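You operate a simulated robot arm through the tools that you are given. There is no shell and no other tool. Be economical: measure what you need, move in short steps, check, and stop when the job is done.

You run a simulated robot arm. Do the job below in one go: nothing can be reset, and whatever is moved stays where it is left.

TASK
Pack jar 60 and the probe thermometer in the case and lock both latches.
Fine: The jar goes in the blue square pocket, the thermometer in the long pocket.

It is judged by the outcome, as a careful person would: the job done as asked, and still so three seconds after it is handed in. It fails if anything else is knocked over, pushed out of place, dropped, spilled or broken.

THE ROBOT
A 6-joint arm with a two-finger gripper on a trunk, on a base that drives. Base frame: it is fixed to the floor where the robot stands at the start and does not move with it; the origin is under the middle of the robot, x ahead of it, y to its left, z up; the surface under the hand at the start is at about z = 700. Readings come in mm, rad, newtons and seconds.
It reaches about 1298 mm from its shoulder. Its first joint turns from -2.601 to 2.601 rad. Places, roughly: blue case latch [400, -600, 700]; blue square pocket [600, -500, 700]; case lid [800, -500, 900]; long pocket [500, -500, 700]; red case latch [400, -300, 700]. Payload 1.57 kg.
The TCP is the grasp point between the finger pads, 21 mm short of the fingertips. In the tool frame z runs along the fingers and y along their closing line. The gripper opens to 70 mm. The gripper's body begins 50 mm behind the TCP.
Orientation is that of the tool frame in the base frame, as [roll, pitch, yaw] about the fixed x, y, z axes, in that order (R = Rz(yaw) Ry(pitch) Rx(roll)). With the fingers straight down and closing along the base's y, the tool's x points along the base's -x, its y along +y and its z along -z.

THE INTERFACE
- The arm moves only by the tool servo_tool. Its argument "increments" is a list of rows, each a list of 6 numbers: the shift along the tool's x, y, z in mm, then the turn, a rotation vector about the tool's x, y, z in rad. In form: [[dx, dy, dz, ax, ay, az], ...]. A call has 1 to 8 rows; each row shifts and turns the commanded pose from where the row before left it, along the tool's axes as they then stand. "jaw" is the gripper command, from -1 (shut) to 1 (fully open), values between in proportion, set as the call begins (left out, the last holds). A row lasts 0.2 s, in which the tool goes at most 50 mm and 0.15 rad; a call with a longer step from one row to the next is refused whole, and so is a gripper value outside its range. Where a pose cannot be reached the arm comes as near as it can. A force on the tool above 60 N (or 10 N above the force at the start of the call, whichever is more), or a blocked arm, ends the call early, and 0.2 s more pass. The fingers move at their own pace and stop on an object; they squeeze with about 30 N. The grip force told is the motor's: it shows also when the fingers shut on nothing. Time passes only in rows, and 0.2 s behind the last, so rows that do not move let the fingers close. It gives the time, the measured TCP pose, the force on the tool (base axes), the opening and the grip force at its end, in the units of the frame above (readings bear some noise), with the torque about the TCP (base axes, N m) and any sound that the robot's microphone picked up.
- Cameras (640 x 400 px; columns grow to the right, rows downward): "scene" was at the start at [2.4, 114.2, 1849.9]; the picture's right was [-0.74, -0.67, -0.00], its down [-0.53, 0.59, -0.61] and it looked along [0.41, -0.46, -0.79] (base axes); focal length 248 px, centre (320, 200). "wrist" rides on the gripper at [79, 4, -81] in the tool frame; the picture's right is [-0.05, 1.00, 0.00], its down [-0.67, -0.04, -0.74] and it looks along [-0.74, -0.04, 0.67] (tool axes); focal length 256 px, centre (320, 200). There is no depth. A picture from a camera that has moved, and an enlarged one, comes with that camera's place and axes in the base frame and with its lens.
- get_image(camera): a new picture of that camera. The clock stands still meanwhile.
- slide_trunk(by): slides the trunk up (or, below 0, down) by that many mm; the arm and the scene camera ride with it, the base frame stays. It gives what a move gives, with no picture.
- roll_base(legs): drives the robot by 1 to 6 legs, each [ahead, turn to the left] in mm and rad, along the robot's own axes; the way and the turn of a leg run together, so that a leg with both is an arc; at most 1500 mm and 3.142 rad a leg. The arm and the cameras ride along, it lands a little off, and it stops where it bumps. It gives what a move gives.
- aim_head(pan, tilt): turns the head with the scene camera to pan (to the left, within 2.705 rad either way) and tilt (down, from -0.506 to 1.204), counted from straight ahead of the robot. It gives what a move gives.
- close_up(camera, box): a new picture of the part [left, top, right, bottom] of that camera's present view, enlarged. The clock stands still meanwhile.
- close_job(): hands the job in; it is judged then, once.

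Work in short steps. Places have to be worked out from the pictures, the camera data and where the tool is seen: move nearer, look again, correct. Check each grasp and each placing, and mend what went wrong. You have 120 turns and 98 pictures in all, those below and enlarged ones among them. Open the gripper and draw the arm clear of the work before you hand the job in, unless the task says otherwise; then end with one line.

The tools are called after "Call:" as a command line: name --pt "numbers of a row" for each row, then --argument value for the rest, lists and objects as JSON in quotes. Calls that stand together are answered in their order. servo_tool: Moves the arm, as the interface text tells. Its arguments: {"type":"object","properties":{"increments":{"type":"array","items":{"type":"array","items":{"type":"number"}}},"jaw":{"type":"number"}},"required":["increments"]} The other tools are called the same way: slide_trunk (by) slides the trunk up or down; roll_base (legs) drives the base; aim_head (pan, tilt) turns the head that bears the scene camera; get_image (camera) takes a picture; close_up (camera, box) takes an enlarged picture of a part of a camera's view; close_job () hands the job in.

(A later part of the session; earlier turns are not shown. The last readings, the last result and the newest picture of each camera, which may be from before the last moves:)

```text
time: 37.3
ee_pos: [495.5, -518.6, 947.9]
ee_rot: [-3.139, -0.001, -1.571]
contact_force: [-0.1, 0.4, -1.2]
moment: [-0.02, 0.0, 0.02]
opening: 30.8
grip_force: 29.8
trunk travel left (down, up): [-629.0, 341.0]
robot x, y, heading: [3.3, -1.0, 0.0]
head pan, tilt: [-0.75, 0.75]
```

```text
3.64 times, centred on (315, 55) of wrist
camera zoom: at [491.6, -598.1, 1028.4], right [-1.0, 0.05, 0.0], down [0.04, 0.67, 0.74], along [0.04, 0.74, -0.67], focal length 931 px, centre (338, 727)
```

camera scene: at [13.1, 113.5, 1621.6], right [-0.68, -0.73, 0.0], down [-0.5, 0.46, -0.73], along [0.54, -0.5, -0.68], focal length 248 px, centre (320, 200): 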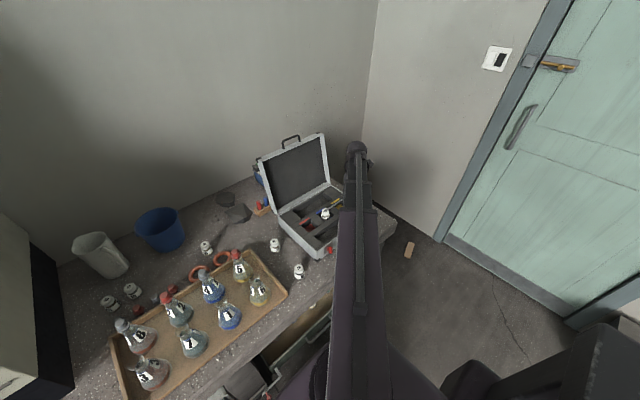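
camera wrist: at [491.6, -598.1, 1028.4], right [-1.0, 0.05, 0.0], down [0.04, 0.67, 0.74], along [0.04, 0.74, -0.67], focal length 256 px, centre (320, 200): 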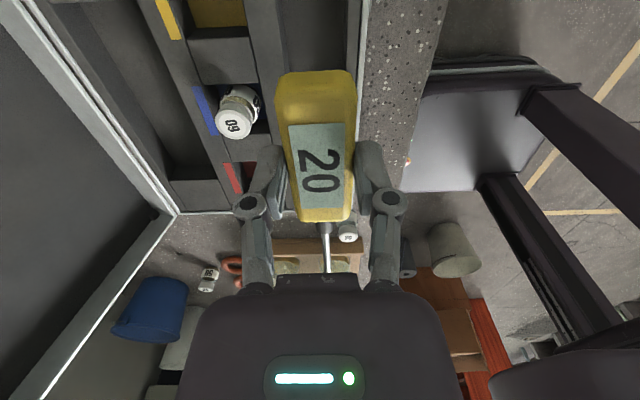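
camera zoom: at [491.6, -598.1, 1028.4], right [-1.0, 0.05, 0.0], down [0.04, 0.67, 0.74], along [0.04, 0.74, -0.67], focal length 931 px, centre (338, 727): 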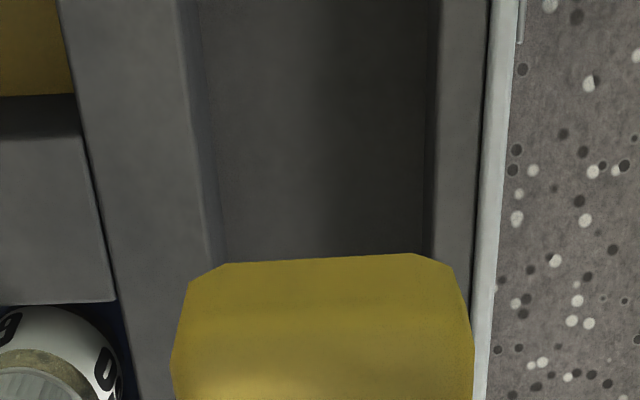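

Pocket spans about x 471–530, floor z≈737; centre ≈500. I shift 4 mm and lower to z≈803 to check again.

Call:
servo_tool --pt "0 -4 0 0 0 0" --pt "0 0 0 0 0 0"

Call:
slide_trunk --by -143

Call:
get_image --camera "wrist"

Call:
get_image --camera "scene"

```text
time: 37.9
ee_pos: [499.9, -518.3, 947.4]
ee_rot: [3.141, 0.0, -1.572]
contact_force: [0.2, -0.4, -0.7]
moment: [-0.02, 0.02, 0.03]
opening: 30.8
grip_force: 29.6
trunk travel left (down, up): [-629.0, 341.0]
robot x, y, heading: [-1.4, -3.4, 0.005]
head pan, tilt: [-0.75, 0.75]
```

```text
time: 39.6
ee_pos: [499.9, -519.4, 806.1]
ee_rot: [3.141, 0.002, -1.57]
contact_force: [-0.3, 0.5, -0.8]
moment: [0.02, 0.0, -0.01]
opening: 30.9
grip_force: 30.1
trunk travel left (down, up): [-486.0, 484.0]
robot x, y, heading: [-0.1, -0.4, 0.005]
head pan, tilt: [-0.75, 0.75]
```

```text
59 pictures are left
camera wrist: at [496.0, -599.0, 885.5], right [-1.0, 0.05, 0.0], down [0.04, 0.67, 0.74], along [0.04, 0.74, -0.67], focal length 256 px, centre (320, 200)
```

wrist: 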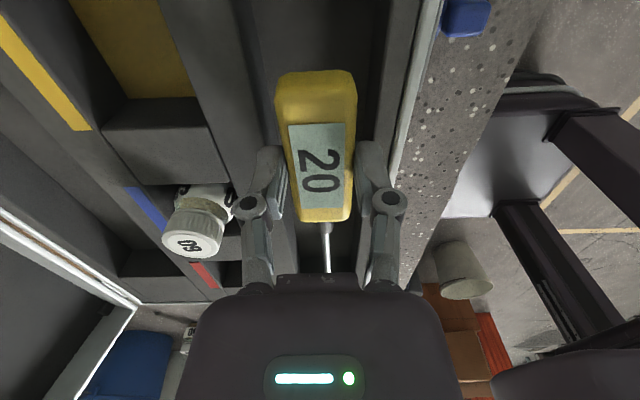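

```text
58 pictures are left
camera scene: at [12.9, 113.4, 1478.7], right [-0.68, -0.73, 0.0], down [-0.5, 0.46, -0.73], along [0.54, -0.5, -0.68], focal length 248 px, centre (320, 200)
```

scene: 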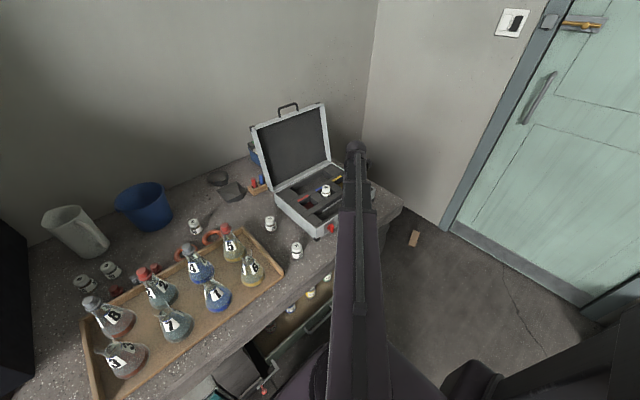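

Enlarging to check side and end clearances.

Call:
close_up --camera "wrist" --box '[200, 0, 440, 150]'

Call:
close_up --camera "wrist" --box '[240, 200, 400, 290]'

```text
2.67 times, centred on (320, 75) of wrist
camera zoom: at [496.0, -599.0, 885.5], right [-1.0, 0.05, 0.0], down [0.04, 0.67, 0.74], along [0.04, 0.74, -0.67], focal length 683 px, centre (320, 533)
```

zoom: 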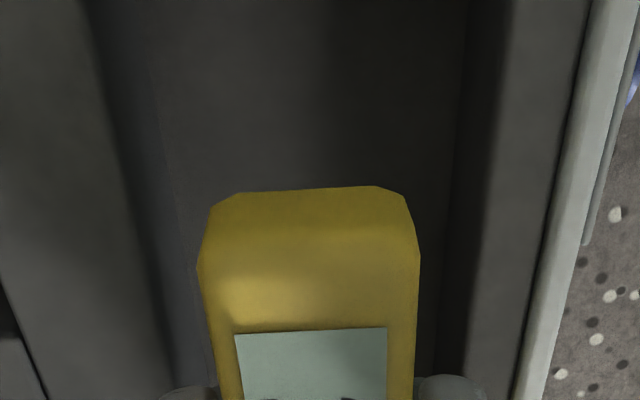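

```text
4.00 times, centred on (320, 245) of wrist
camera zoom: at [496.0, -599.0, 885.5], right [-1.0, 0.05, 0.0], down [0.04, 0.67, 0.74], along [0.04, 0.74, -0.67], focal length 1024 px, centre (320, 20)
```

zoom: 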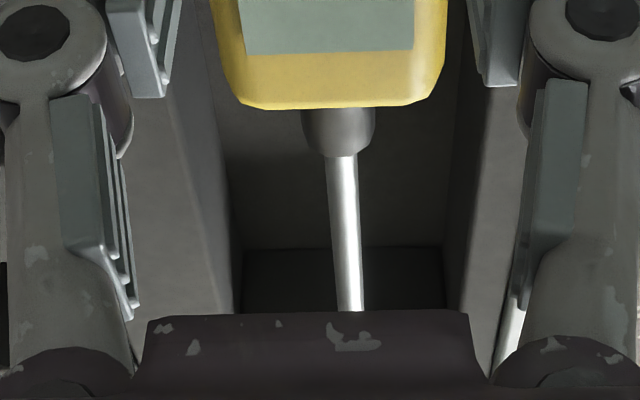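

The body is centred in the pocket in x (468–531); far end at y≈-336, so I shift 4 mm to -y for even room, then lower.

Call:
servo_tool --pt "4 0 0 0 0 0" --pt "0 0 0 0 0 0"

Call:
slide_trunk --by -34

Call:
slide_trunk --by -3

```text
time: 40.2
ee_pos: [500.7, -521.9, 805.6]
ee_rot: [3.141, 0.003, -1.571]
contact_force: [0.5, -0.3, -0.8]
moment: [-0.01, 0.0, 0.03]
opening: 31.2
grip_force: 30.1
trunk travel left (down, up): [-486.0, 484.0]
robot x, y, heading: [5.5, -4.8, 0.001]
head pan, tilt: [-0.75, 0.75]
```

```text
time: 41.0
ee_pos: [501.4, -522.7, 770.9]
ee_rot: [3.141, 0.0, -1.571]
contact_force: [3.8, 0.9, -0.8]
moment: [-0.01, 0.02, -0.01]
opening: 31.3
grip_force: 29.9
trunk travel left (down, up): [-452.0, 518.0]
robot x, y, heading: [2.1, -3.0, 0.002]
head pan, tilt: [-0.75, 0.75]
```

```text
time: 41.5
ee_pos: [500.4, -521.7, 768.0]
ee_rot: [-3.141, -0.003, -1.572]
contact_force: [9.8, -2.5, 21.9]
moment: [0.0, 0.24, 0.04]
opening: 31.2
grip_force: 30.6
trunk travel left (down, up): [-449.0, 521.0]
robot x, y, heading: [-0.8, -2.3, 0.001]
head pan, tilt: [-0.75, 0.75]
```

Floor contact at z=768 as expected. I open to about 36 mm and lift out.

Call:
servo_tool --pt "0 0 0 0 0 0" --pt "0 0 0 0 0 0" --jaw 0.03

Call:
slide_trunk --by 35

Call:
get_image --camera "wrist"

```text
time: 42.1
ee_pos: [500.3, -521.5, 769.2]
ee_rot: [-3.14, -0.001, -1.571]
contact_force: [13.6, -3.7, 21.9]
moment: [-0.01, 0.06, 0.03]
opening: 31.5
grip_force: 0.1
trunk travel left (down, up): [-449.0, 521.0]
robot x, y, heading: [0.0, -0.7, 0.003]
head pan, tilt: [-0.75, 0.75]
```

```text
time: 42.9
ee_pos: [500.9, -524.0, 801.4]
ee_rot: [3.138, 0.0, -1.571]
contact_force: [0.0, -2.2, -17.6]
moment: [0.25, 1.63, -0.12]
opening: 31.0
grip_force: 0.1
trunk travel left (down, up): [-484.0, 486.0]
robot x, y, heading: [-0.6, -1.8, -0.002]
head pan, tilt: [-0.75, 0.75]
```

```text
55 pictures are left
camera wrist: at [496.7, -603.4, 882.3], right [-1.0, 0.05, 0.0], down [0.04, 0.67, 0.75], along [0.04, 0.74, -0.67], focal length 256 px, centre (320, 200)
```

wrist: 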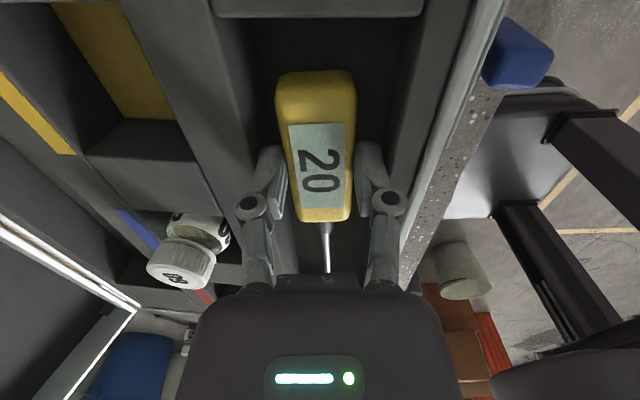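

The fingers did not open (31 mm) and the case is being lifted with them. I lower straight back at once.

Call:
slide_trunk --by -33

Call:
get_image --camera "wrist"

Call:
get_image --camera "scene"

```text
time: 43.6
ee_pos: [500.1, -521.6, 771.9]
ee_rot: [-3.14, 0.0, -1.572]
contact_force: [-2.0, 4.0, 24.2]
moment: [0.06, 0.09, -0.03]
opening: 41.2
grip_force: 5.6
trunk travel left (down, up): [-451.0, 519.0]
robot x, y, heading: [-0.4, -1.5, -0.004]
head pan, tilt: [-0.75, 0.75]
```

```text
54 pictures are left
camera wrist: at [495.6, -601.3, 852.1], right [-1.0, 0.05, 0.0], down [0.03, 0.67, 0.75], along [0.04, 0.74, -0.67], focal length 256 px, centre (320, 200)
```

wrist: 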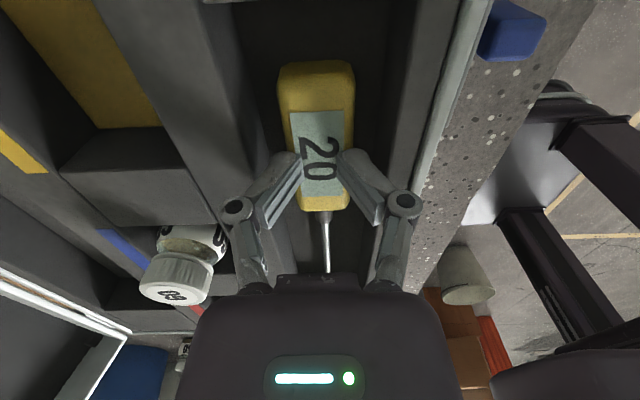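

```text
53 pictures are left
camera scene: at [11.1, 115.0, 1443.9], right [-0.68, -0.73, 0.0], down [-0.5, 0.46, -0.73], along [0.54, -0.5, -0.68], focal length 248 px, centre (320, 200)
```

scene: 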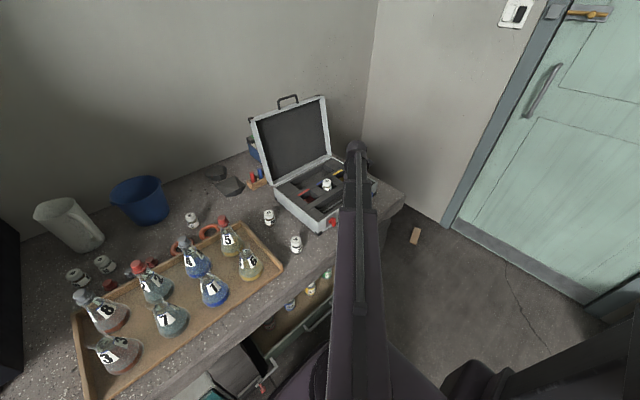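

Now the opening reads 41 mm. I enlarge to see where the pads, body and walls are.

Call:
close_up --camera "wrist" --box '[200, 40, 440, 290]'

Call:
close_up --camera "scene" --box '[230, 80, 420, 250]'

```text
1.60 times, centred on (320, 165) of wrist
camera zoom: at [495.6, -601.3, 852.1], right [-1.0, 0.05, 0.0], down [0.03, 0.67, 0.75], along [0.04, 0.74, -0.67], focal length 410 px, centre (320, 256)
```

zoom: 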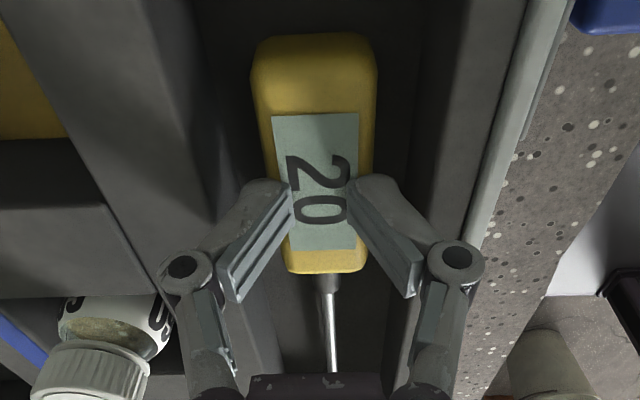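

```text
2.35 times, centred on (325, 165) of scene
camera zoom: at [11.1, 115.0, 1443.9], right [-0.68, -0.73, 0.0], down [-0.5, 0.46, -0.73], along [0.54, -0.5, -0.68], focal length 583 px, centre (308, 282)
```

zoom: 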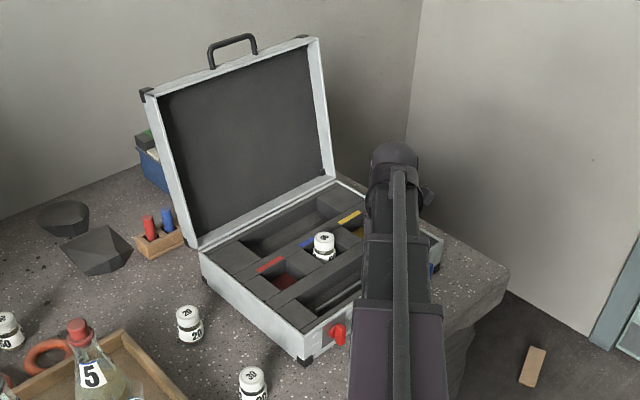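

The thermometer lies in the pocket; the compliant tips are now resting on its top, pressed inward. I raise 10 mm and check that the case stays down.

Call:
slide_trunk --by 10

Call:
get_image --camera "wrist"

```text
time: 44.2
ee_pos: [499.9, -522.8, 779.1]
ee_rot: [-3.141, 0.0, -1.57]
contact_force: [0.0, 0.2, -1.1]
moment: [0.01, -0.02, -0.03]
opening: 38.9
grip_force: 0.2
trunk travel left (down, up): [-461.0, 509.0]
robot x, y, heading: [0.6, -2.6, -0.001]
head pan, tilt: [-0.75, 0.75]
```

```text
50 pictures are left
camera wrist: at [496.6, -602.7, 860.1], right [-1.0, 0.05, 0.0], down [0.04, 0.67, 0.74], along [0.04, 0.74, -0.67], focal length 256 px, centre (320, 200)
```

wrist: 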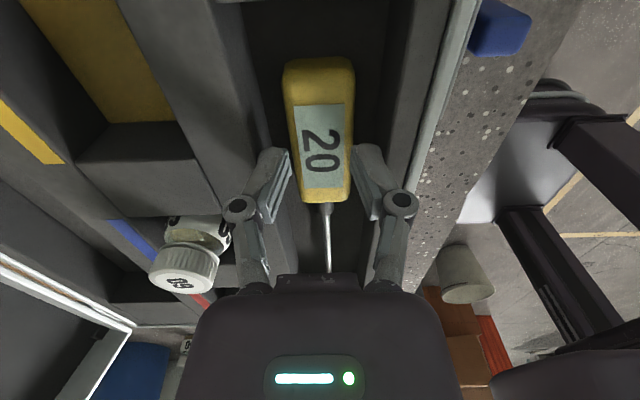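

Forces are now zero and the thermometer is free in the pocket. I raise 130 mm and inspect the case and contents.

Call:
slide_trunk --by 130

Call:
get_image --camera "wrist"

Call:
close_up --camera "scene" --box '[230, 110, 420, 270]'

```text
time: 45.8
ee_pos: [500.3, -522.7, 910.7]
ee_rot: [-3.141, 0.0, -1.57]
contact_force: [0.6, 0.1, 0.6]
moment: [-0.02, -0.01, -0.01]
opening: 36.1
grip_force: 0.0
trunk travel left (down, up): [-591.0, 379.0]
robot x, y, heading: [2.0, -1.7, 0.001]
head pan, tilt: [-0.75, 0.75]
```

```text
49 pictures are left
camera wrist: at [496.4, -602.6, 990.4], right [-1.0, 0.05, 0.0], down [0.04, 0.67, 0.74], along [0.04, 0.74, -0.67], focal length 256 px, centre (320, 200)
```

wrist: 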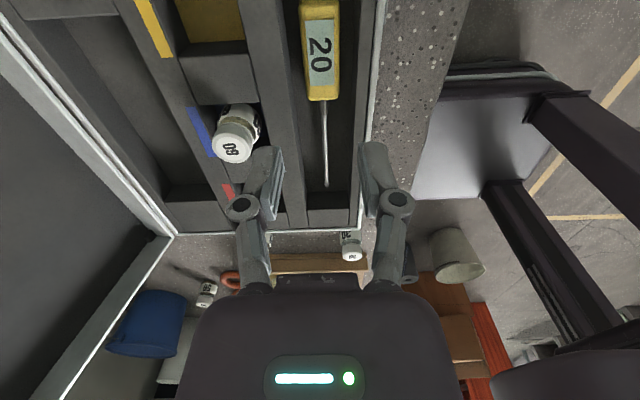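

```text
2.50 times, centred on (325, 190) of scene
camera zoom: at [12.9, 113.4, 1583.6], right [-0.68, -0.73, 0.0], down [-0.5, 0.46, -0.73], along [0.54, -0.5, -0.68], focal length 619 px, centre (308, 225)
```

zoom: 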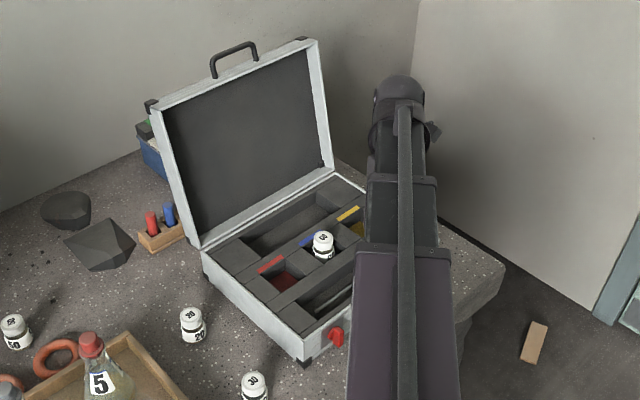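

Both items are in their pockets. Next is the lid: I estimate its hinge at x≈722, z≈775 and its top edge at about (790, 1040), leaning back. I shut the jaw, raise the trunk 250 mm, and look at the lid.

Call:
slide_trunk --by 250

Call:
servo_tool --pt "10 -45 0 0 0 0" --pt "10 -45 0 0 0 0" --pt "10 -45 0 0 0 0" --pt "0 -45 0 0 0 0" --pt "0 0 0 0 0 0" --jaw -1

Call:
get_image --camera "wrist"

Call:
get_image --camera "scene"

```text
time: 48.4
ee_pos: [500.7, -523.9, 1160.3]
ee_rot: [3.141, 0.0, -1.571]
contact_force: [0.2, 0.4, -0.6]
moment: [0.01, 0.0, 0.01]
opening: 36.1
grip_force: 0.0
trunk travel left (down, up): [-841.0, 129.0]
robot x, y, heading: [3.0, -2.0, 0.003]
head pan, tilt: [-0.75, 0.75]
```

```text
time: 49.6
ee_pos: [679.1, -549.9, 1160.0]
ee_rot: [-3.141, 0.001, -1.574]
contact_force: [0.1, 1.1, 0.3]
moment: [-0.02, -0.01, -0.01]
opening: 0.3
grip_force: 28.7
trunk travel left (down, up): [-841.0, 129.0]
robot x, y, heading: [-0.2, -1.5, -0.004]
head pan, tilt: [-0.75, 0.75]
```

```text
47 pictures are left
camera wrist: at [675.2, -630.2, 1240.7], right [-1.0, 0.05, 0.0], down [0.04, 0.67, 0.74], along [0.04, 0.74, -0.67], focal length 256 px, centre (320, 200)
```

wrist: 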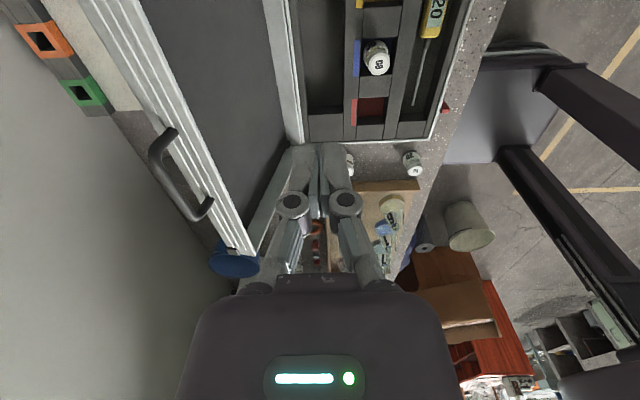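

```text
46 pictures are left
camera scene: at [12.3, 113.3, 1833.6], right [-0.68, -0.73, 0.0], down [-0.5, 0.46, -0.73], along [0.54, -0.5, -0.68], focal length 248 px, centre (320, 200)
```

scene: 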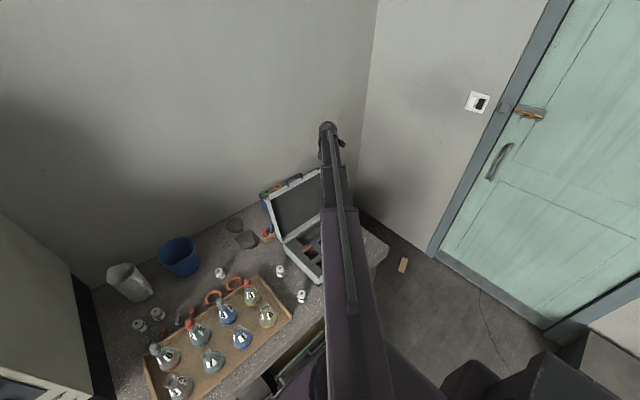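

I enlarge the lid's top edge and handle for measurement.

Call:
close_up --camera "wrist" --box '[60, 0, 320, 290]'

```text
1.38 times, centred on (190, 145) of wrist
camera zoom: at [675.2, -630.2, 1240.7], right [-1.0, 0.05, 0.0], down [0.04, 0.67, 0.74], along [0.04, 0.74, -0.67], focal length 353 px, centre (499, 276)
```

zoom: 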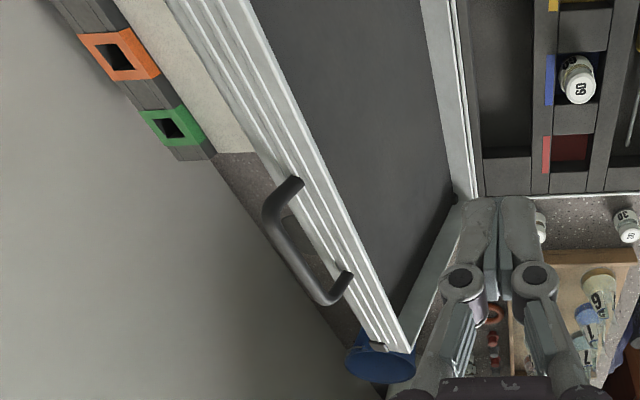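

The lid's top strip runs x≈793–833 at z≈1035; the handle occupies y -505…-410 and rises to about 1065. I move over behind the lid at (872,-555) while still at z 1160.

Call:
servo_tool --pt "5 -48 0 0 0 0" --pt "0 -48 0 0 0 0" --pt "0 -48 0 0 0 0" --pt "0 -49 0 0 0 0" --pt "0 0 0 0 0 0"

Call:
get_image --camera "wrist"

```text
time: 50.8
ee_pos: [874.3, -558.1, 1160.2]
ee_rot: [3.141, 0.0, -1.573]
contact_force: [0.3, -1.0, 0.1]
moment: [-0.03, 0.01, -0.01]
opening: 0.0
grip_force: 28.0
trunk travel left (down, up): [-841.0, 129.0]
robot x, y, heading: [-4.4, -3.5, 0.006]
head pan, tilt: [-0.75, 0.75]
```

```text
44 pictures are left
camera wrist: at [870.2, -637.3, 1240.9], right [-1.0, 0.05, 0.0], down [0.04, 0.67, 0.74], along [0.04, 0.74, -0.67], focal length 256 px, centre (320, 200)
```

wrist: 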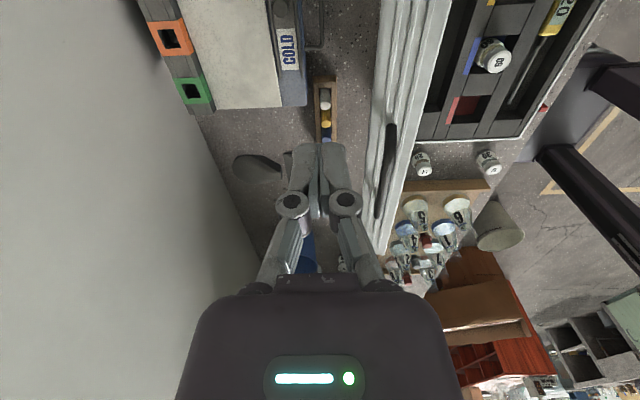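

Outer edge confirmed at x≈830; the finger column is clear of it. The box behind is lower (top ≈890). I lower 140 mm behind the lid.

Call:
slide_trunk --by -140

Call:
get_image --camera "wrist"

```text
time: 52.5
ee_pos: [875.6, -557.4, 1019.6]
ee_rot: [3.141, 0.0, -1.572]
contact_force: [-0.6, -0.5, -0.6]
moment: [-0.03, 0.02, 0.02]
opening: 0.0
grip_force: 29.0
trunk travel left (down, up): [-701.0, 269.0]
robot x, y, heading: [-3.1, -1.8, 0.004]
head pan, tilt: [-0.75, 0.75]
```

```text
43 pictures are left
camera wrist: at [870.7, -637.5, 1100.5], right [-1.0, 0.05, 0.0], down [0.04, 0.67, 0.74], along [0.04, 0.74, -0.67], focal length 256 px, centre (320, 200)
```

wrist: 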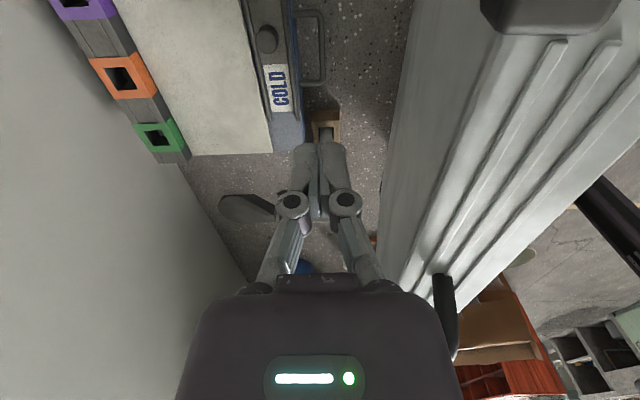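

Clear view: fingers are behind the lid's outer face. I pull toward -x by 80 mm, gently.

Call:
servo_tool --pt "0 10 0 0 0 0" --pt "0 10 0 0 0 0" --pt "0 10 0 0 0 0" --pt "0 10 0 0 0 0" --pt "0 10 0 0 0 0" --pt "0 10 0 0 0 0" --pt "0 10 0 0 0 0" --pt "0 10 0 0 0 0"

Call:
get_image --camera "wrist"

Call:
get_image --camera "scene"

```text
time: 54.2
ee_pos: [794.7, -555.3, 1020.1]
ee_rot: [-3.141, 0.0, -1.57]
contact_force: [0.6, -0.6, -0.2]
moment: [0.02, 0.04, 0.03]
opening: 0.2
grip_force: 28.6
trunk travel left (down, up): [-701.0, 269.0]
robot x, y, heading: [-2.8, -5.0, -0.003]
head pan, tilt: [-0.75, 0.75]
```

```text
42 pictures are left
camera wrist: at [790.8, -636.3, 1100.5], right [-1.0, 0.05, 0.0], down [0.04, 0.67, 0.74], along [0.04, 0.74, -0.67], focal length 256 px, centre (320, 200)
```

wrist: 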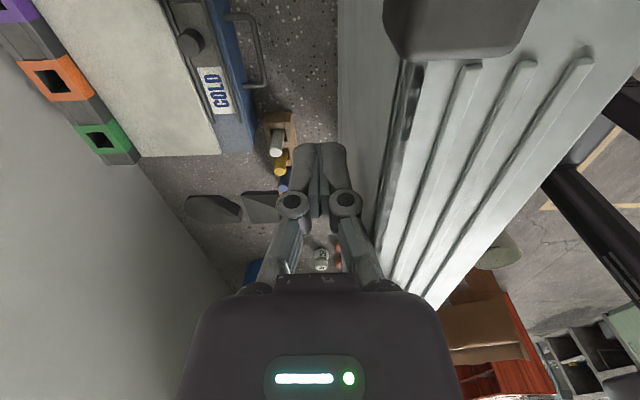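

```text
41 pictures are left
camera scene: at [12.9, 113.4, 1693.6], right [-0.68, -0.73, 0.0], down [-0.5, 0.46, -0.73], along [0.54, -0.5, -0.68], focal length 248 px, centre (320, 200)
```

scene: 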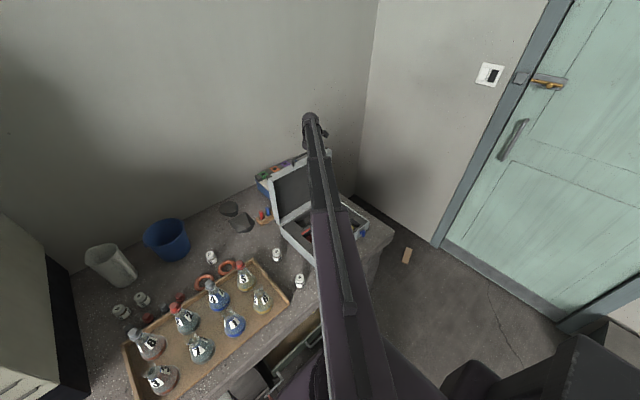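

The lid followed with almost no resistance and holds its position. I pull on another 80 mm.

Call:
servo_tool --pt "0 10 0 0 0 0" --pt "0 10 0 0 0 0" --pt "0 10 0 0 0 0" --pt "0 10 0 0 0 0" --pt "0 10 0 0 0 0" --pt "0 10 0 0 0 0" --pt "0 10 0 0 0 0" --pt "0 10 0 0 0 0"

Call:
get_image --camera "wrist"

Call:
get_image --camera "scene"

```text
time: 56.0
ee_pos: [714.6, -557.0, 1019.3]
ee_rot: [-3.141, 0.0, -1.571]
contact_force: [-0.5, -0.5, 0.7]
moment: [0.0, -0.01, -0.01]
opening: 0.2
grip_force: 28.8
trunk travel left (down, up): [-701.0, 269.0]
robot x, y, heading: [-3.0, -3.4, 0.001]
head pan, tilt: [-0.75, 0.75]
```

```text
40 pictures are left
camera wrist: at [710.6, -637.3, 1100.6], right [-1.0, 0.05, 0.0], down [0.04, 0.67, 0.74], along [0.04, 0.74, -0.67], focal length 256 px, centre (320, 200)
```

wrist: 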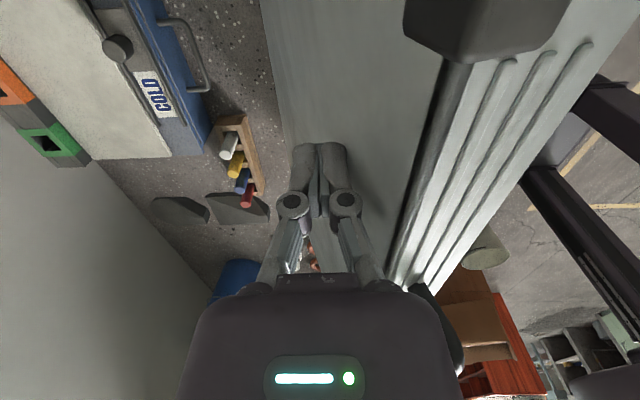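

```text
39 pictures are left
camera scene: at [12.8, 113.4, 1693.6], right [-0.68, -0.73, 0.0], down [-0.5, 0.46, -0.73], along [0.54, -0.5, -0.68], focal length 248 px, centre (320, 200)
```

scene: 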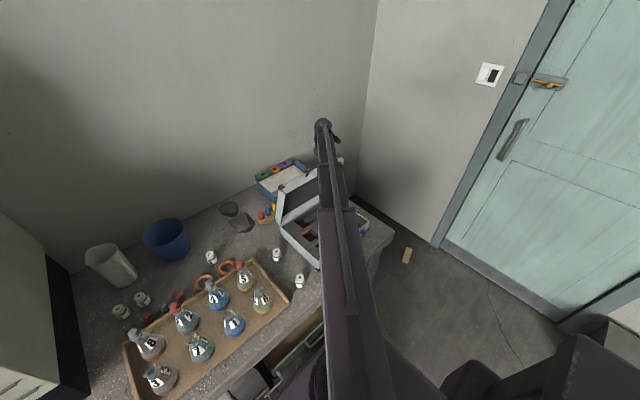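

The lid is past vertical and still holds by hinge friction. I pull on 8×15 mm to about x≈595, then press down with the trunk.

Call:
servo_tool --pt "0 15 0 0 0 0" --pt "0 15 0 0 0 0" --pt "0 15 0 0 0 0" --pt "0 15 0 0 0 0" --pt "0 15 0 0 0 0" --pt "0 15 0 0 0 0" --pt "0 15 0 0 0 0" --pt "0 15 0 0 0 0"

Call:
get_image --camera "wrist"

```text
time: 57.9
ee_pos: [594.0, -558.0, 1020.7]
ee_rot: [3.14, 0.001, -1.571]
contact_force: [-0.1, 0.4, -0.4]
moment: [-0.03, -0.05, 0.03]
opening: 0.0
grip_force: 28.6
trunk travel left (down, up): [-701.0, 269.0]
robot x, y, heading: [-1.2, -3.6, 0.007]
head pan, tilt: [-0.75, 0.75]
```

```text
38 pictures are left
camera wrist: at [590.3, -637.9, 1100.6], right [-1.0, 0.05, 0.0], down [0.04, 0.67, 0.74], along [0.04, 0.74, -0.67], focal length 256 px, centre (320, 200)
```

wrist: 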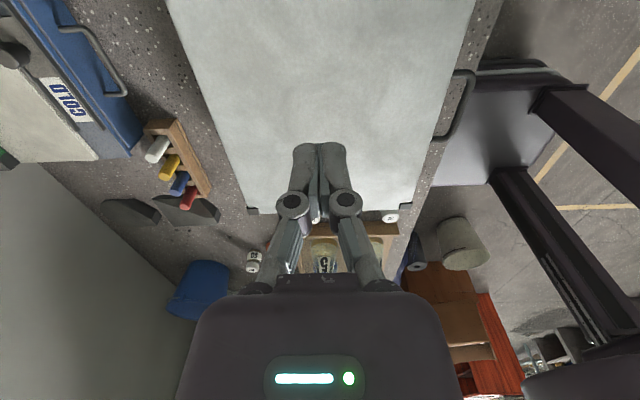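

The lid has swung shut. I look from the scene camera.

Call:
close_up --camera "scene" --box '[230, 150, 420, 290]'

```text
2.86 times, centred on (325, 220) of scene
camera zoom: at [12.7, 113.5, 1693.6], right [-0.68, -0.73, 0.0], down [-0.5, 0.46, -0.73], along [0.54, -0.5, -0.68], focal length 708 px, centre (306, 143)
```

zoom: 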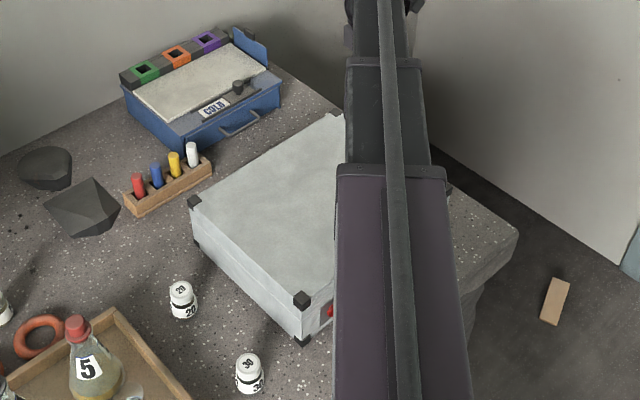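

The lid is closed flush. I raise a little, then turn the hand back to yaw π and retreat to view the latches on the front.

Call:
slide_trunk --by 80

Call:
servo_tool --pt "0 40 0 0 0 0.14" --pt "0 40 0 0 0 0.14" --pt "0 40 0 0 0 0.14" --pt "0 0 0 0 0 0.14" --pt "0 0 0 0 0 0.14" --pt "0 0 0 0 0 0.14" --pt "0 0 0 0 0 0.14" --pt "0 0 0 0 0 0.14"

Call:
servo_tool --pt "0 0 0 0 0 0.15" --pt "0 0 0 0 0 0.15" --pt "0 0 0 0 0 0.151" --pt "0 0 0 0 0 0"

```text
time: 59.0
ee_pos: [594.3, -557.6, 1100.0]
ee_rot: [3.141, -0.001, -1.572]
contact_force: [0.7, 1.1, 0.6]
moment: [0.0, 0.01, 0.01]
opening: 0.0
grip_force: 28.9
trunk travel left (down, up): [-781.0, 189.0]
robot x, y, heading: [-1.3, -4.3, 0.004]
head pan, tilt: [-0.75, 0.75]
```

```text
time: 60.8
ee_pos: [476.8, -540.6, 1100.5]
ee_rot: [-3.141, 0.0, -2.695]
contact_force: [0.4, 0.1, -0.6]
moment: [0.0, 0.03, 0.01]
opening: 0.3
grip_force: 28.6
trunk travel left (down, up): [-781.0, 189.0]
robot x, y, heading: [-1.2, -1.2, 0.005]
head pan, tilt: [-0.75, 0.75]
```

```text
refused: row 3 steps farther than a row can; nothing moved
```

One row was over the limit; I finish the turn in smaller steps and then move back.

Call:
servo_tool --pt "0 0 0 0 0 0.148" --pt "0 0 0 0 0 0.148" --pt "0 0 0 0 0 0.148" --pt "40 21 0 0 0 0" --pt "40 21 0 0 0 0" --pt "40 21 0 0 0 0" --pt "40 22 0 0 0 0" --pt "0 0 0 0 0 0" --jaw 0

Call:
slide_trunk --by -220

Call:
get_image --camera "wrist"

```text
time: 62.6
ee_pos: [317.2, -456.4, 1100.2]
ee_rot: [3.141, -0.001, -3.133]
contact_force: [0.7, 0.5, -0.3]
moment: [0.02, 0.01, -0.02]
opening: 34.6
grip_force: 0.0
trunk travel left (down, up): [-781.0, 189.0]
robot x, y, heading: [1.1, -2.0, -0.002]
head pan, tilt: [-0.75, 0.75]
```

```text
time: 65.0
ee_pos: [317.4, -453.7, 879.3]
ee_rot: [-3.14, 0.0, -3.134]
contact_force: [0.3, 0.1, -0.8]
moment: [0.01, 0.0, 0.02]
opening: 34.7
grip_force: 0.1
trunk travel left (down, up): [-561.0, 409.0]
robot x, y, heading: [0.6, 0.0, 0.005]
head pan, tilt: [-0.75, 0.75]
```

```text
36 pictures are left
camera wrist: at [238.2, -451.6, 960.5], right [0.05, 1.0, 0.0], down [0.67, -0.03, 0.74], along [0.74, -0.03, -0.67], focal length 256 px, centre (320, 200)
```

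wrist: 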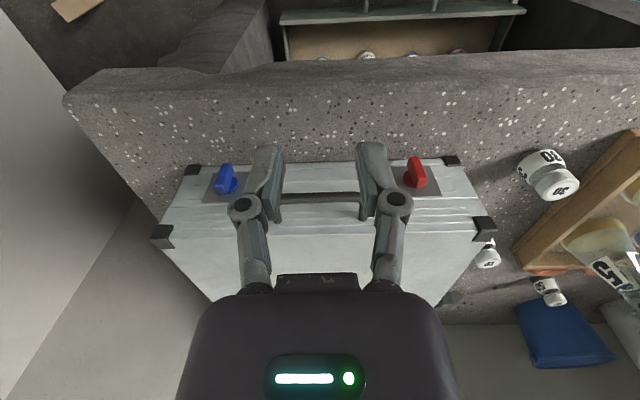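

Both latches are visible on the front face; I enlarge them.

Call:
close_up --camera "wrist" --box '[170, 140, 270, 240]'

Call:
close_up --camera "wrist" --box '[370, 130, 500, 240]'

```text
4.00 times, centred on (220, 190) of wrist
camera zoom: at [238.2, -451.6, 960.5], right [0.05, 1.0, 0.0], down [0.67, -0.03, 0.74], along [0.74, -0.03, -0.67], focal length 1024 px, centre (720, 240)
```

zoom: 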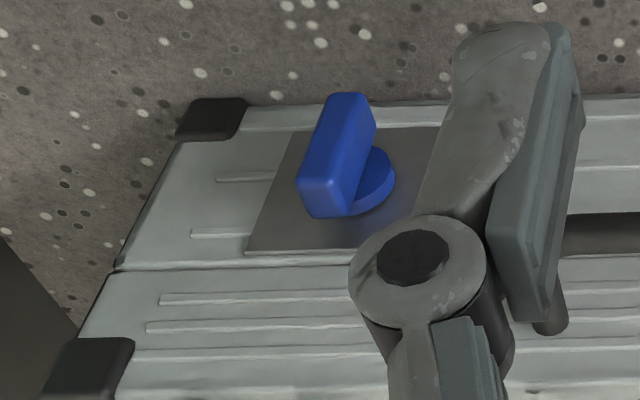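

```text
3.64 times, centred on (435, 185) of wrist
camera zoom: at [238.2, -451.6, 960.5], right [0.05, 1.0, 0.0], down [0.67, -0.03, 0.74], along [0.74, -0.03, -0.67], focal length 931 px, centre (-98, 254)
```

zoom: 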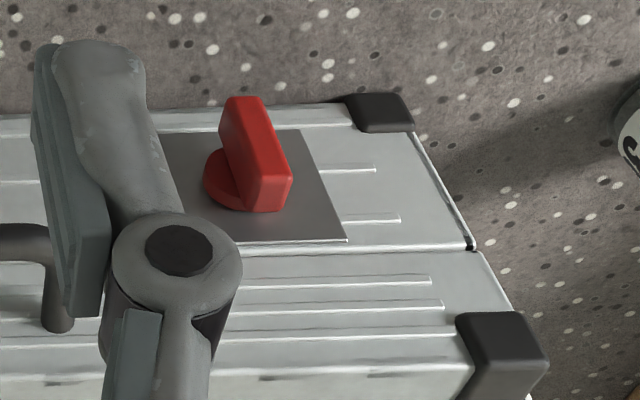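

The front face is at x≈448, and both latches are vertical wing knobs: blue at y≈-564, red at y≈-349. Each wing spans z≈729–762 and x≈427–442. I shut the jaw and bring the fingertips down beside the blue wing on its +y side, to push its top clockwise.

Call:
servo_tool --pt "-25 -18 0 0 0 0.008" --pt "-25 -18 0 0 0 0" --pt "-25 -18 0 0 0 0" --pt "-25 -18 0 0 0 0" --pt "-14 -14 0 0 0 0" --pt "0 0 0 0 0 0" --jaw -1

Call:
get_image --camera "wrist"

```text
time: 66.3
ee_pos: [433.5, -541.9, 880.4]
ee_rot: [-3.141, 0.0, 3.139]
contact_force: [-0.2, -0.2, 0.5]
moment: [-0.03, -0.02, 0.03]
opening: 0.0
grip_force: 28.5
trunk travel left (down, up): [-561.0, 409.0]
robot x, y, heading: [3.0, -0.6, 0.006]
head pan, tilt: [-0.75, 0.75]
```

```text
33 pictures are left
camera wrist: at [352.9, -537.8, 960.5], right [0.05, 1.0, 0.0], down [0.67, -0.04, 0.74], along [0.74, -0.04, -0.67], focal length 256 px, centre (320, 200)
```

wrist: 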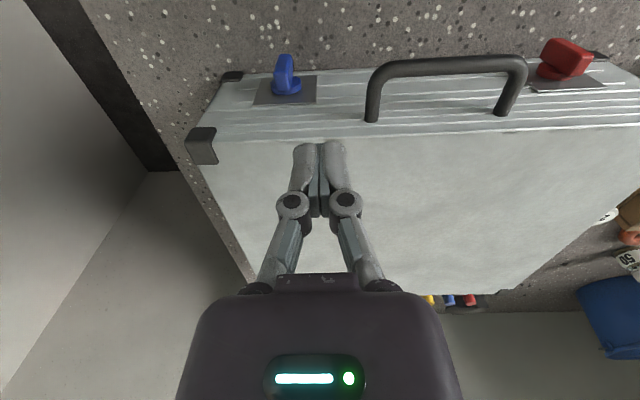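

I enlarge the blue latch from this steep angle to refine its x and y.

Call:
close_up --camera "wrist" --box '[190, 30, 390, 160]'

```text
3.08 times, centred on (290, 95) of wrist
camera zoom: at [352.9, -537.8, 960.5], right [0.05, 1.0, 0.0], down [0.67, -0.04, 0.74], along [0.74, -0.04, -0.67], focal length 788 px, centre (412, 523)
```

zoom: 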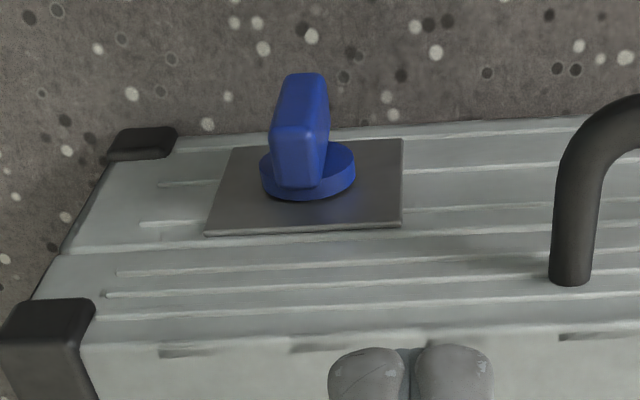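

The wing sits at y≈-570, x 429–444, z 725–760. I lower so the fingertips reach z≈746 beside it.

Call:
slide_trunk --by -113

Call:
get_image --camera "wrist"

```text
time: 67.8
ee_pos: [432.5, -540.6, 767.6]
ee_rot: [3.141, 0.003, 3.137]
contact_force: [-0.2, 0.8, -0.1]
moment: [0.04, 0.02, 0.01]
opening: 0.0
grip_force: 28.2
trunk travel left (down, up): [-448.0, 522.0]
robot x, y, heading: [0.9, -1.5, 0.004]
head pan, tilt: [-0.75, 0.75]
```

```text
31 pictures are left
camera wrist: at [352.8, -537.7, 847.5], right [0.05, 1.0, 0.0], down [0.67, -0.04, 0.74], along [0.74, -0.04, -0.67], focal length 256 px, centre (320, 200)
```

wrist: 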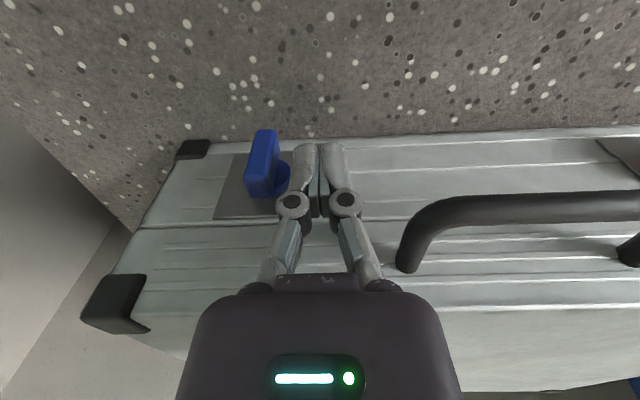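

Positioned beside the wing. I push toward -y in 3 mm rows for 21 mm and read the force.

Call:
servo_tool --pt "0 -5 0 0 0 0" --pt "0 -4 0 0 0 0" --pt "0 -3 0 0 0 0" --pt "0 -3 0 0 0 0" --pt "0 -3 0 0 0 0" --pt "0 -3 0 0 0 0"

Call:
get_image --camera "wrist"

```text
time: 69.2
ee_pos: [431.4, -562.5, 768.0]
ee_rot: [-3.139, 0.001, 3.141]
contact_force: [0.3, 9.5, 3.2]
moment: [-0.05, 0.03, 0.01]
opening: 0.1
grip_force: 29.1
trunk travel left (down, up): [-448.0, 522.0]
robot x, y, heading: [1.6, -4.3, -0.003]
head pan, tilt: [-0.75, 0.75]
```

```text
30 pictures are left
camera wrist: at [352.7, -558.6, 848.0], right [0.05, 1.0, 0.0], down [0.67, -0.04, 0.75], along [0.74, -0.04, -0.67], focal length 256 px, centre (320, 200)
```

wrist: 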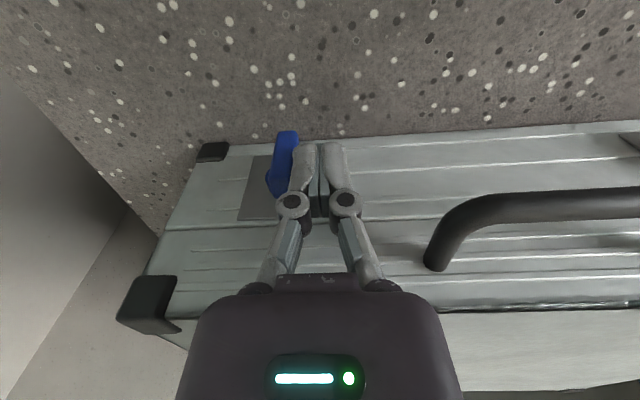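

The wing is turning (9.5 N) and the case stays put. I push another 12 mm.

Call:
servo_tool --pt "0 -3 0 0 0 0" --pt "0 -3 0 0 0 0" --pt "0 -3 0 0 0 0" --pt "0 -3 0 0 0 0"

Call:
close_up --camera "wrist" --box '[190, 90, 390, 240]'

```text
time: 70.2
ee_pos: [432.7, -575.2, 766.8]
ee_rot: [-3.14, -0.001, 3.141]
contact_force: [0.5, 9.0, 2.7]
moment: [0.01, -0.03, 0.01]
opening: 0.0
grip_force: 28.5
trunk travel left (down, up): [-448.0, 522.0]
robot x, y, heading: [0.7, -2.0, 0.004]
head pan, tilt: [-0.75, 0.75]
```

```text
2.67 times, centred on (290, 165) of wrist
camera zoom: at [352.8, -570.8, 847.9], right [0.05, 1.0, 0.0], down [0.67, -0.04, 0.75], along [0.74, -0.04, -0.67], focal length 683 px, centre (400, 293)
```

zoom: 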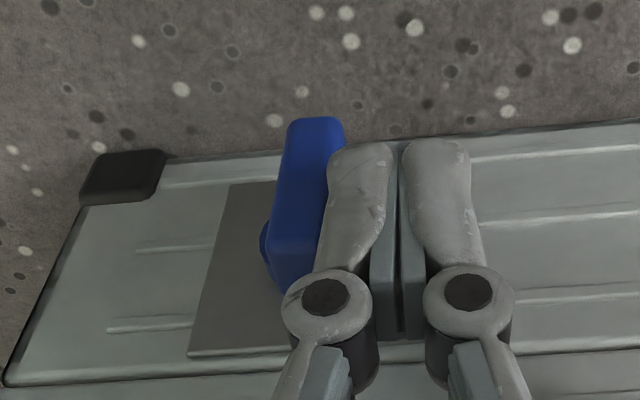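

The plate has shifted about 19 mm to -y: the case slid rather than the knob turning, so this direction is blocked or too stiff. I go over to the other side of the wing and push back toward +y, which tests the other turn direction and returns the case.

Call:
slide_trunk --by 50

Call:
servo_tool --pt "0 -15 0 0 0 0" --pt "0 -15 0 0 0 0" --pt "0 -10 0 0 0 0" --pt "0 0 0 0 0 0"

Call:
slide_trunk --by -50

Call:
get_image --camera "wrist"

```text
time: 71.1
ee_pos: [432.3, -575.1, 816.9]
ee_rot: [-3.141, 0.001, 3.14]
contact_force: [-0.2, -0.3, -0.2]
moment: [-0.03, -0.02, -0.02]
opening: 0.1
grip_force: 28.9
trunk travel left (down, up): [-498.0, 472.0]
robot x, y, heading: [-0.1, -7.6, 0.004]
head pan, tilt: [-0.75, 0.75]
```

```text
time: 72.1
ee_pos: [431.9, -614.7, 816.7]
ee_rot: [-3.141, 0.001, 3.139]
contact_force: [-0.5, 0.9, -0.6]
moment: [0.01, -0.03, -0.03]
opening: 0.0
grip_force: 28.8
trunk travel left (down, up): [-498.0, 472.0]
robot x, y, heading: [-2.3, -1.1, 0.005]
head pan, tilt: [-0.75, 0.75]
```

```text
time: 73.0
ee_pos: [431.9, -615.2, 765.5]
ee_rot: [3.141, 0.001, 3.141]
contact_force: [-0.7, 0.0, 0.4]
moment: [-0.03, 0.0, 0.01]
opening: 0.3
grip_force: 28.6
trunk travel left (down, up): [-448.0, 522.0]
robot x, y, heading: [1.2, -3.1, -0.001]
head pan, tilt: [-0.75, 0.75]
```

```text
28 pictures are left
camera wrist: at [352.4, -611.1, 847.5], right [0.05, 1.0, 0.0], down [0.67, -0.04, 0.74], along [0.74, -0.04, -0.67], focal length 256 px, centre (320, 200)
```

wrist: 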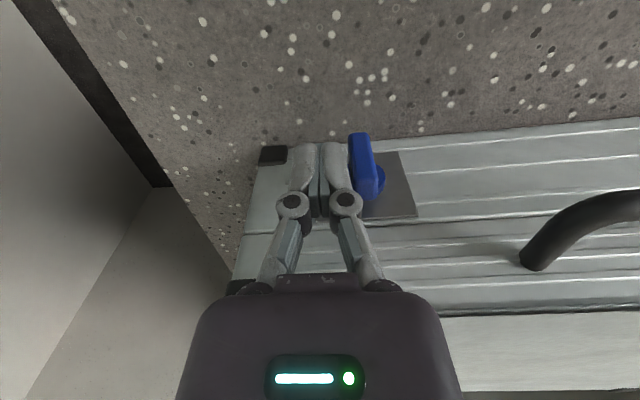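

Now pushing toward +y, 12 mm, then look.

Call:
servo_tool --pt "0 3 0 0 0 0" --pt "0 3 0 0 0 0" --pt "0 3 0 0 0 0" --pt "0 3 0 0 0 0" --pt "0 3 0 0 0 0"

Call:
close_up --camera "wrist" --box '[240, 90, 440, 240]'

```text
time: 74.3
ee_pos: [431.5, -603.3, 769.6]
ee_rot: [-3.133, 0.004, 3.138]
contact_force: [-1.3, -17.6, 45.6]
moment: [0.12, -0.18, -0.05]
opening: 0.2
grip_force: 29.0
trunk travel left (down, up): [-448.0, 522.0]
robot x, y, heading: [-1.0, 0.4, 0.004]
head pan, tilt: [-0.75, 0.75]
stopped in row 5: the force on the tool passed its limit at 63 N (the readings are from after the stop); the commanded pose is now the measured one
```

```text
2.67 times, centred on (340, 165) of wrist
camera zoom: at [351.4, -598.8, 849.3], right [0.06, 1.0, -0.01], down [0.66, -0.03, 0.75], along [0.75, -0.05, -0.66], focal length 683 px, centre (267, 293)
```

zoom: 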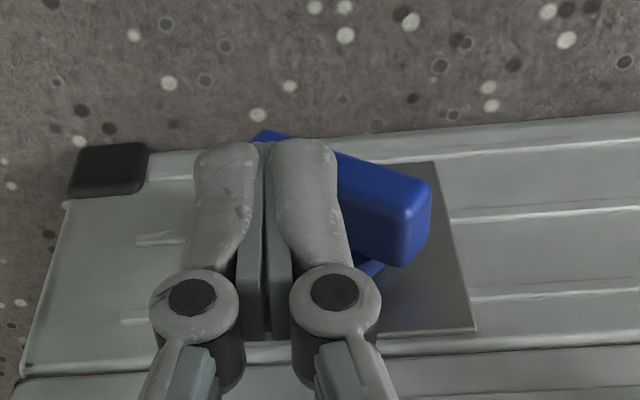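

The blue wing has turned about 60° (top to +y); the finger now sits against its rising end. I lift off, and will push down on the +y end to finish.

Call:
slide_trunk --by 50

Call:
get_image --camera "wrist"

```text
time: 75.2
ee_pos: [431.9, -601.2, 817.4]
ee_rot: [-3.139, 0.002, 3.139]
contact_force: [0.3, 0.5, 0.2]
moment: [-0.04, -0.03, 0.05]
opening: 0.0
grip_force: 28.6
trunk travel left (down, up): [-498.0, 472.0]
robot x, y, heading: [4.5, -1.5, -0.003]
head pan, tilt: [-0.75, 0.75]
```

```text
26 pictures are left
camera wrist: at [353.0, -597.8, 897.3], right [0.06, 1.0, 0.0], down [0.67, -0.04, 0.75], along [0.74, -0.04, -0.67], focal length 256 px, centre (320, 200)
```

wrist: 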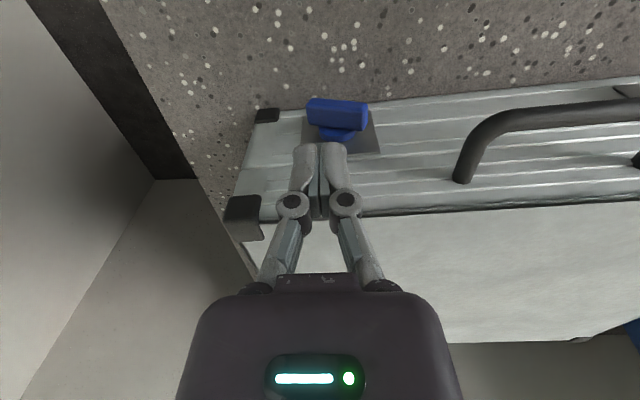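

Call:
close_up --camera "wrist" --box '[260, 70, 420, 180]'

```text
3.64 times, centred on (340, 125) of wrist
camera zoom: at [353.0, -597.8, 897.3], right [0.06, 1.0, 0.0], down [0.67, -0.04, 0.75], along [0.74, -0.04, -0.67], focal length 931 px, centre (247, 473)
```

zoom: 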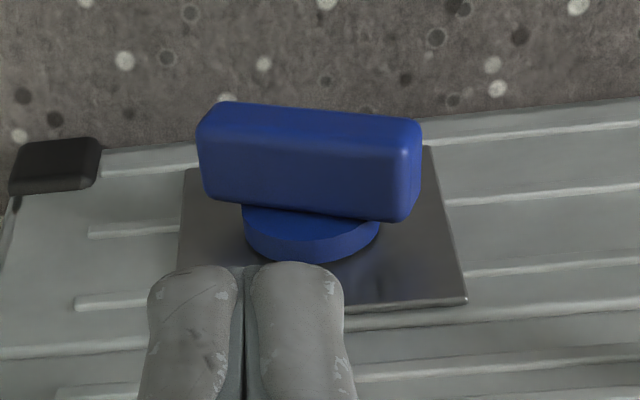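

The wing is about 13° short of horizontal, its +y end high; it spans y -610…-576. I move to y≈-578 and press down on that end.

Call:
servo_tool --pt "0 12 0 0 0 0" --pt "0 11 0 0 0 0" --pt "0 0 0 0 0 0"

Call:
slide_trunk --by -43

Call:
slide_trunk --by -5

Call:
close_up --camera "wrist" --box '[220, 90, 420, 220]'

```text
time: 76.0
ee_pos: [431.4, -578.4, 817.1]
ee_rot: [-3.14, 0.001, 3.14]
contact_force: [-0.3, 0.7, -0.7]
moment: [-0.01, 0.03, 0.01]
opening: 0.0
grip_force: 29.0
trunk travel left (down, up): [-498.0, 472.0]
robot x, y, heading: [-0.3, -1.1, -0.002]
head pan, tilt: [-0.75, 0.75]
```

```text
time: 76.9
ee_pos: [432.8, -579.8, 774.6]
ee_rot: [-3.138, 0.0, 3.14]
contact_force: [0.3, 0.4, -0.1]
moment: [-0.01, 0.0, 0.02]
opening: 0.0
grip_force: 28.7
trunk travel left (down, up): [-455.0, 515.0]
robot x, y, heading: [1.3, -0.3, 0.001]
head pan, tilt: [-0.75, 0.75]
```

```text
time: 77.4
ee_pos: [431.5, -579.2, 770.9]
ee_rot: [-3.136, 0.004, 3.138]
contact_force: [5.3, -7.1, 28.3]
moment: [-0.13, -0.17, -0.02]
opening: 6.4
grip_force: 28.6
trunk travel left (down, up): [-450.0, 520.0]
robot x, y, heading: [-0.5, 0.5, 0.001]
head pan, tilt: [-0.75, 0.75]
```

```text
3.08 times, centred on (320, 155) of wrist
camera zoom: at [352.3, -575.1, 850.8], right [0.06, 1.0, -0.01], down [0.66, -0.03, 0.75], along [0.75, -0.05, -0.66], focal length 788 px, centre (320, 338)
```

zoom: 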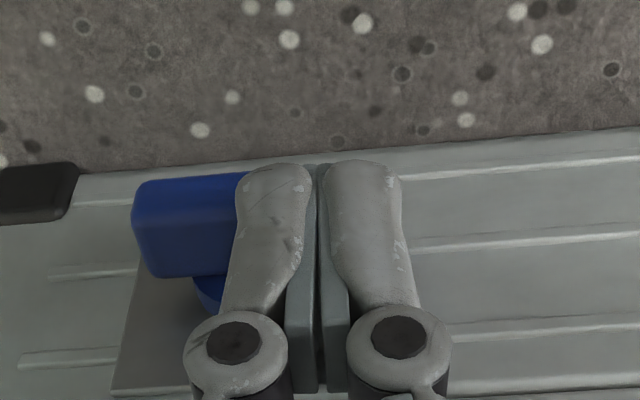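

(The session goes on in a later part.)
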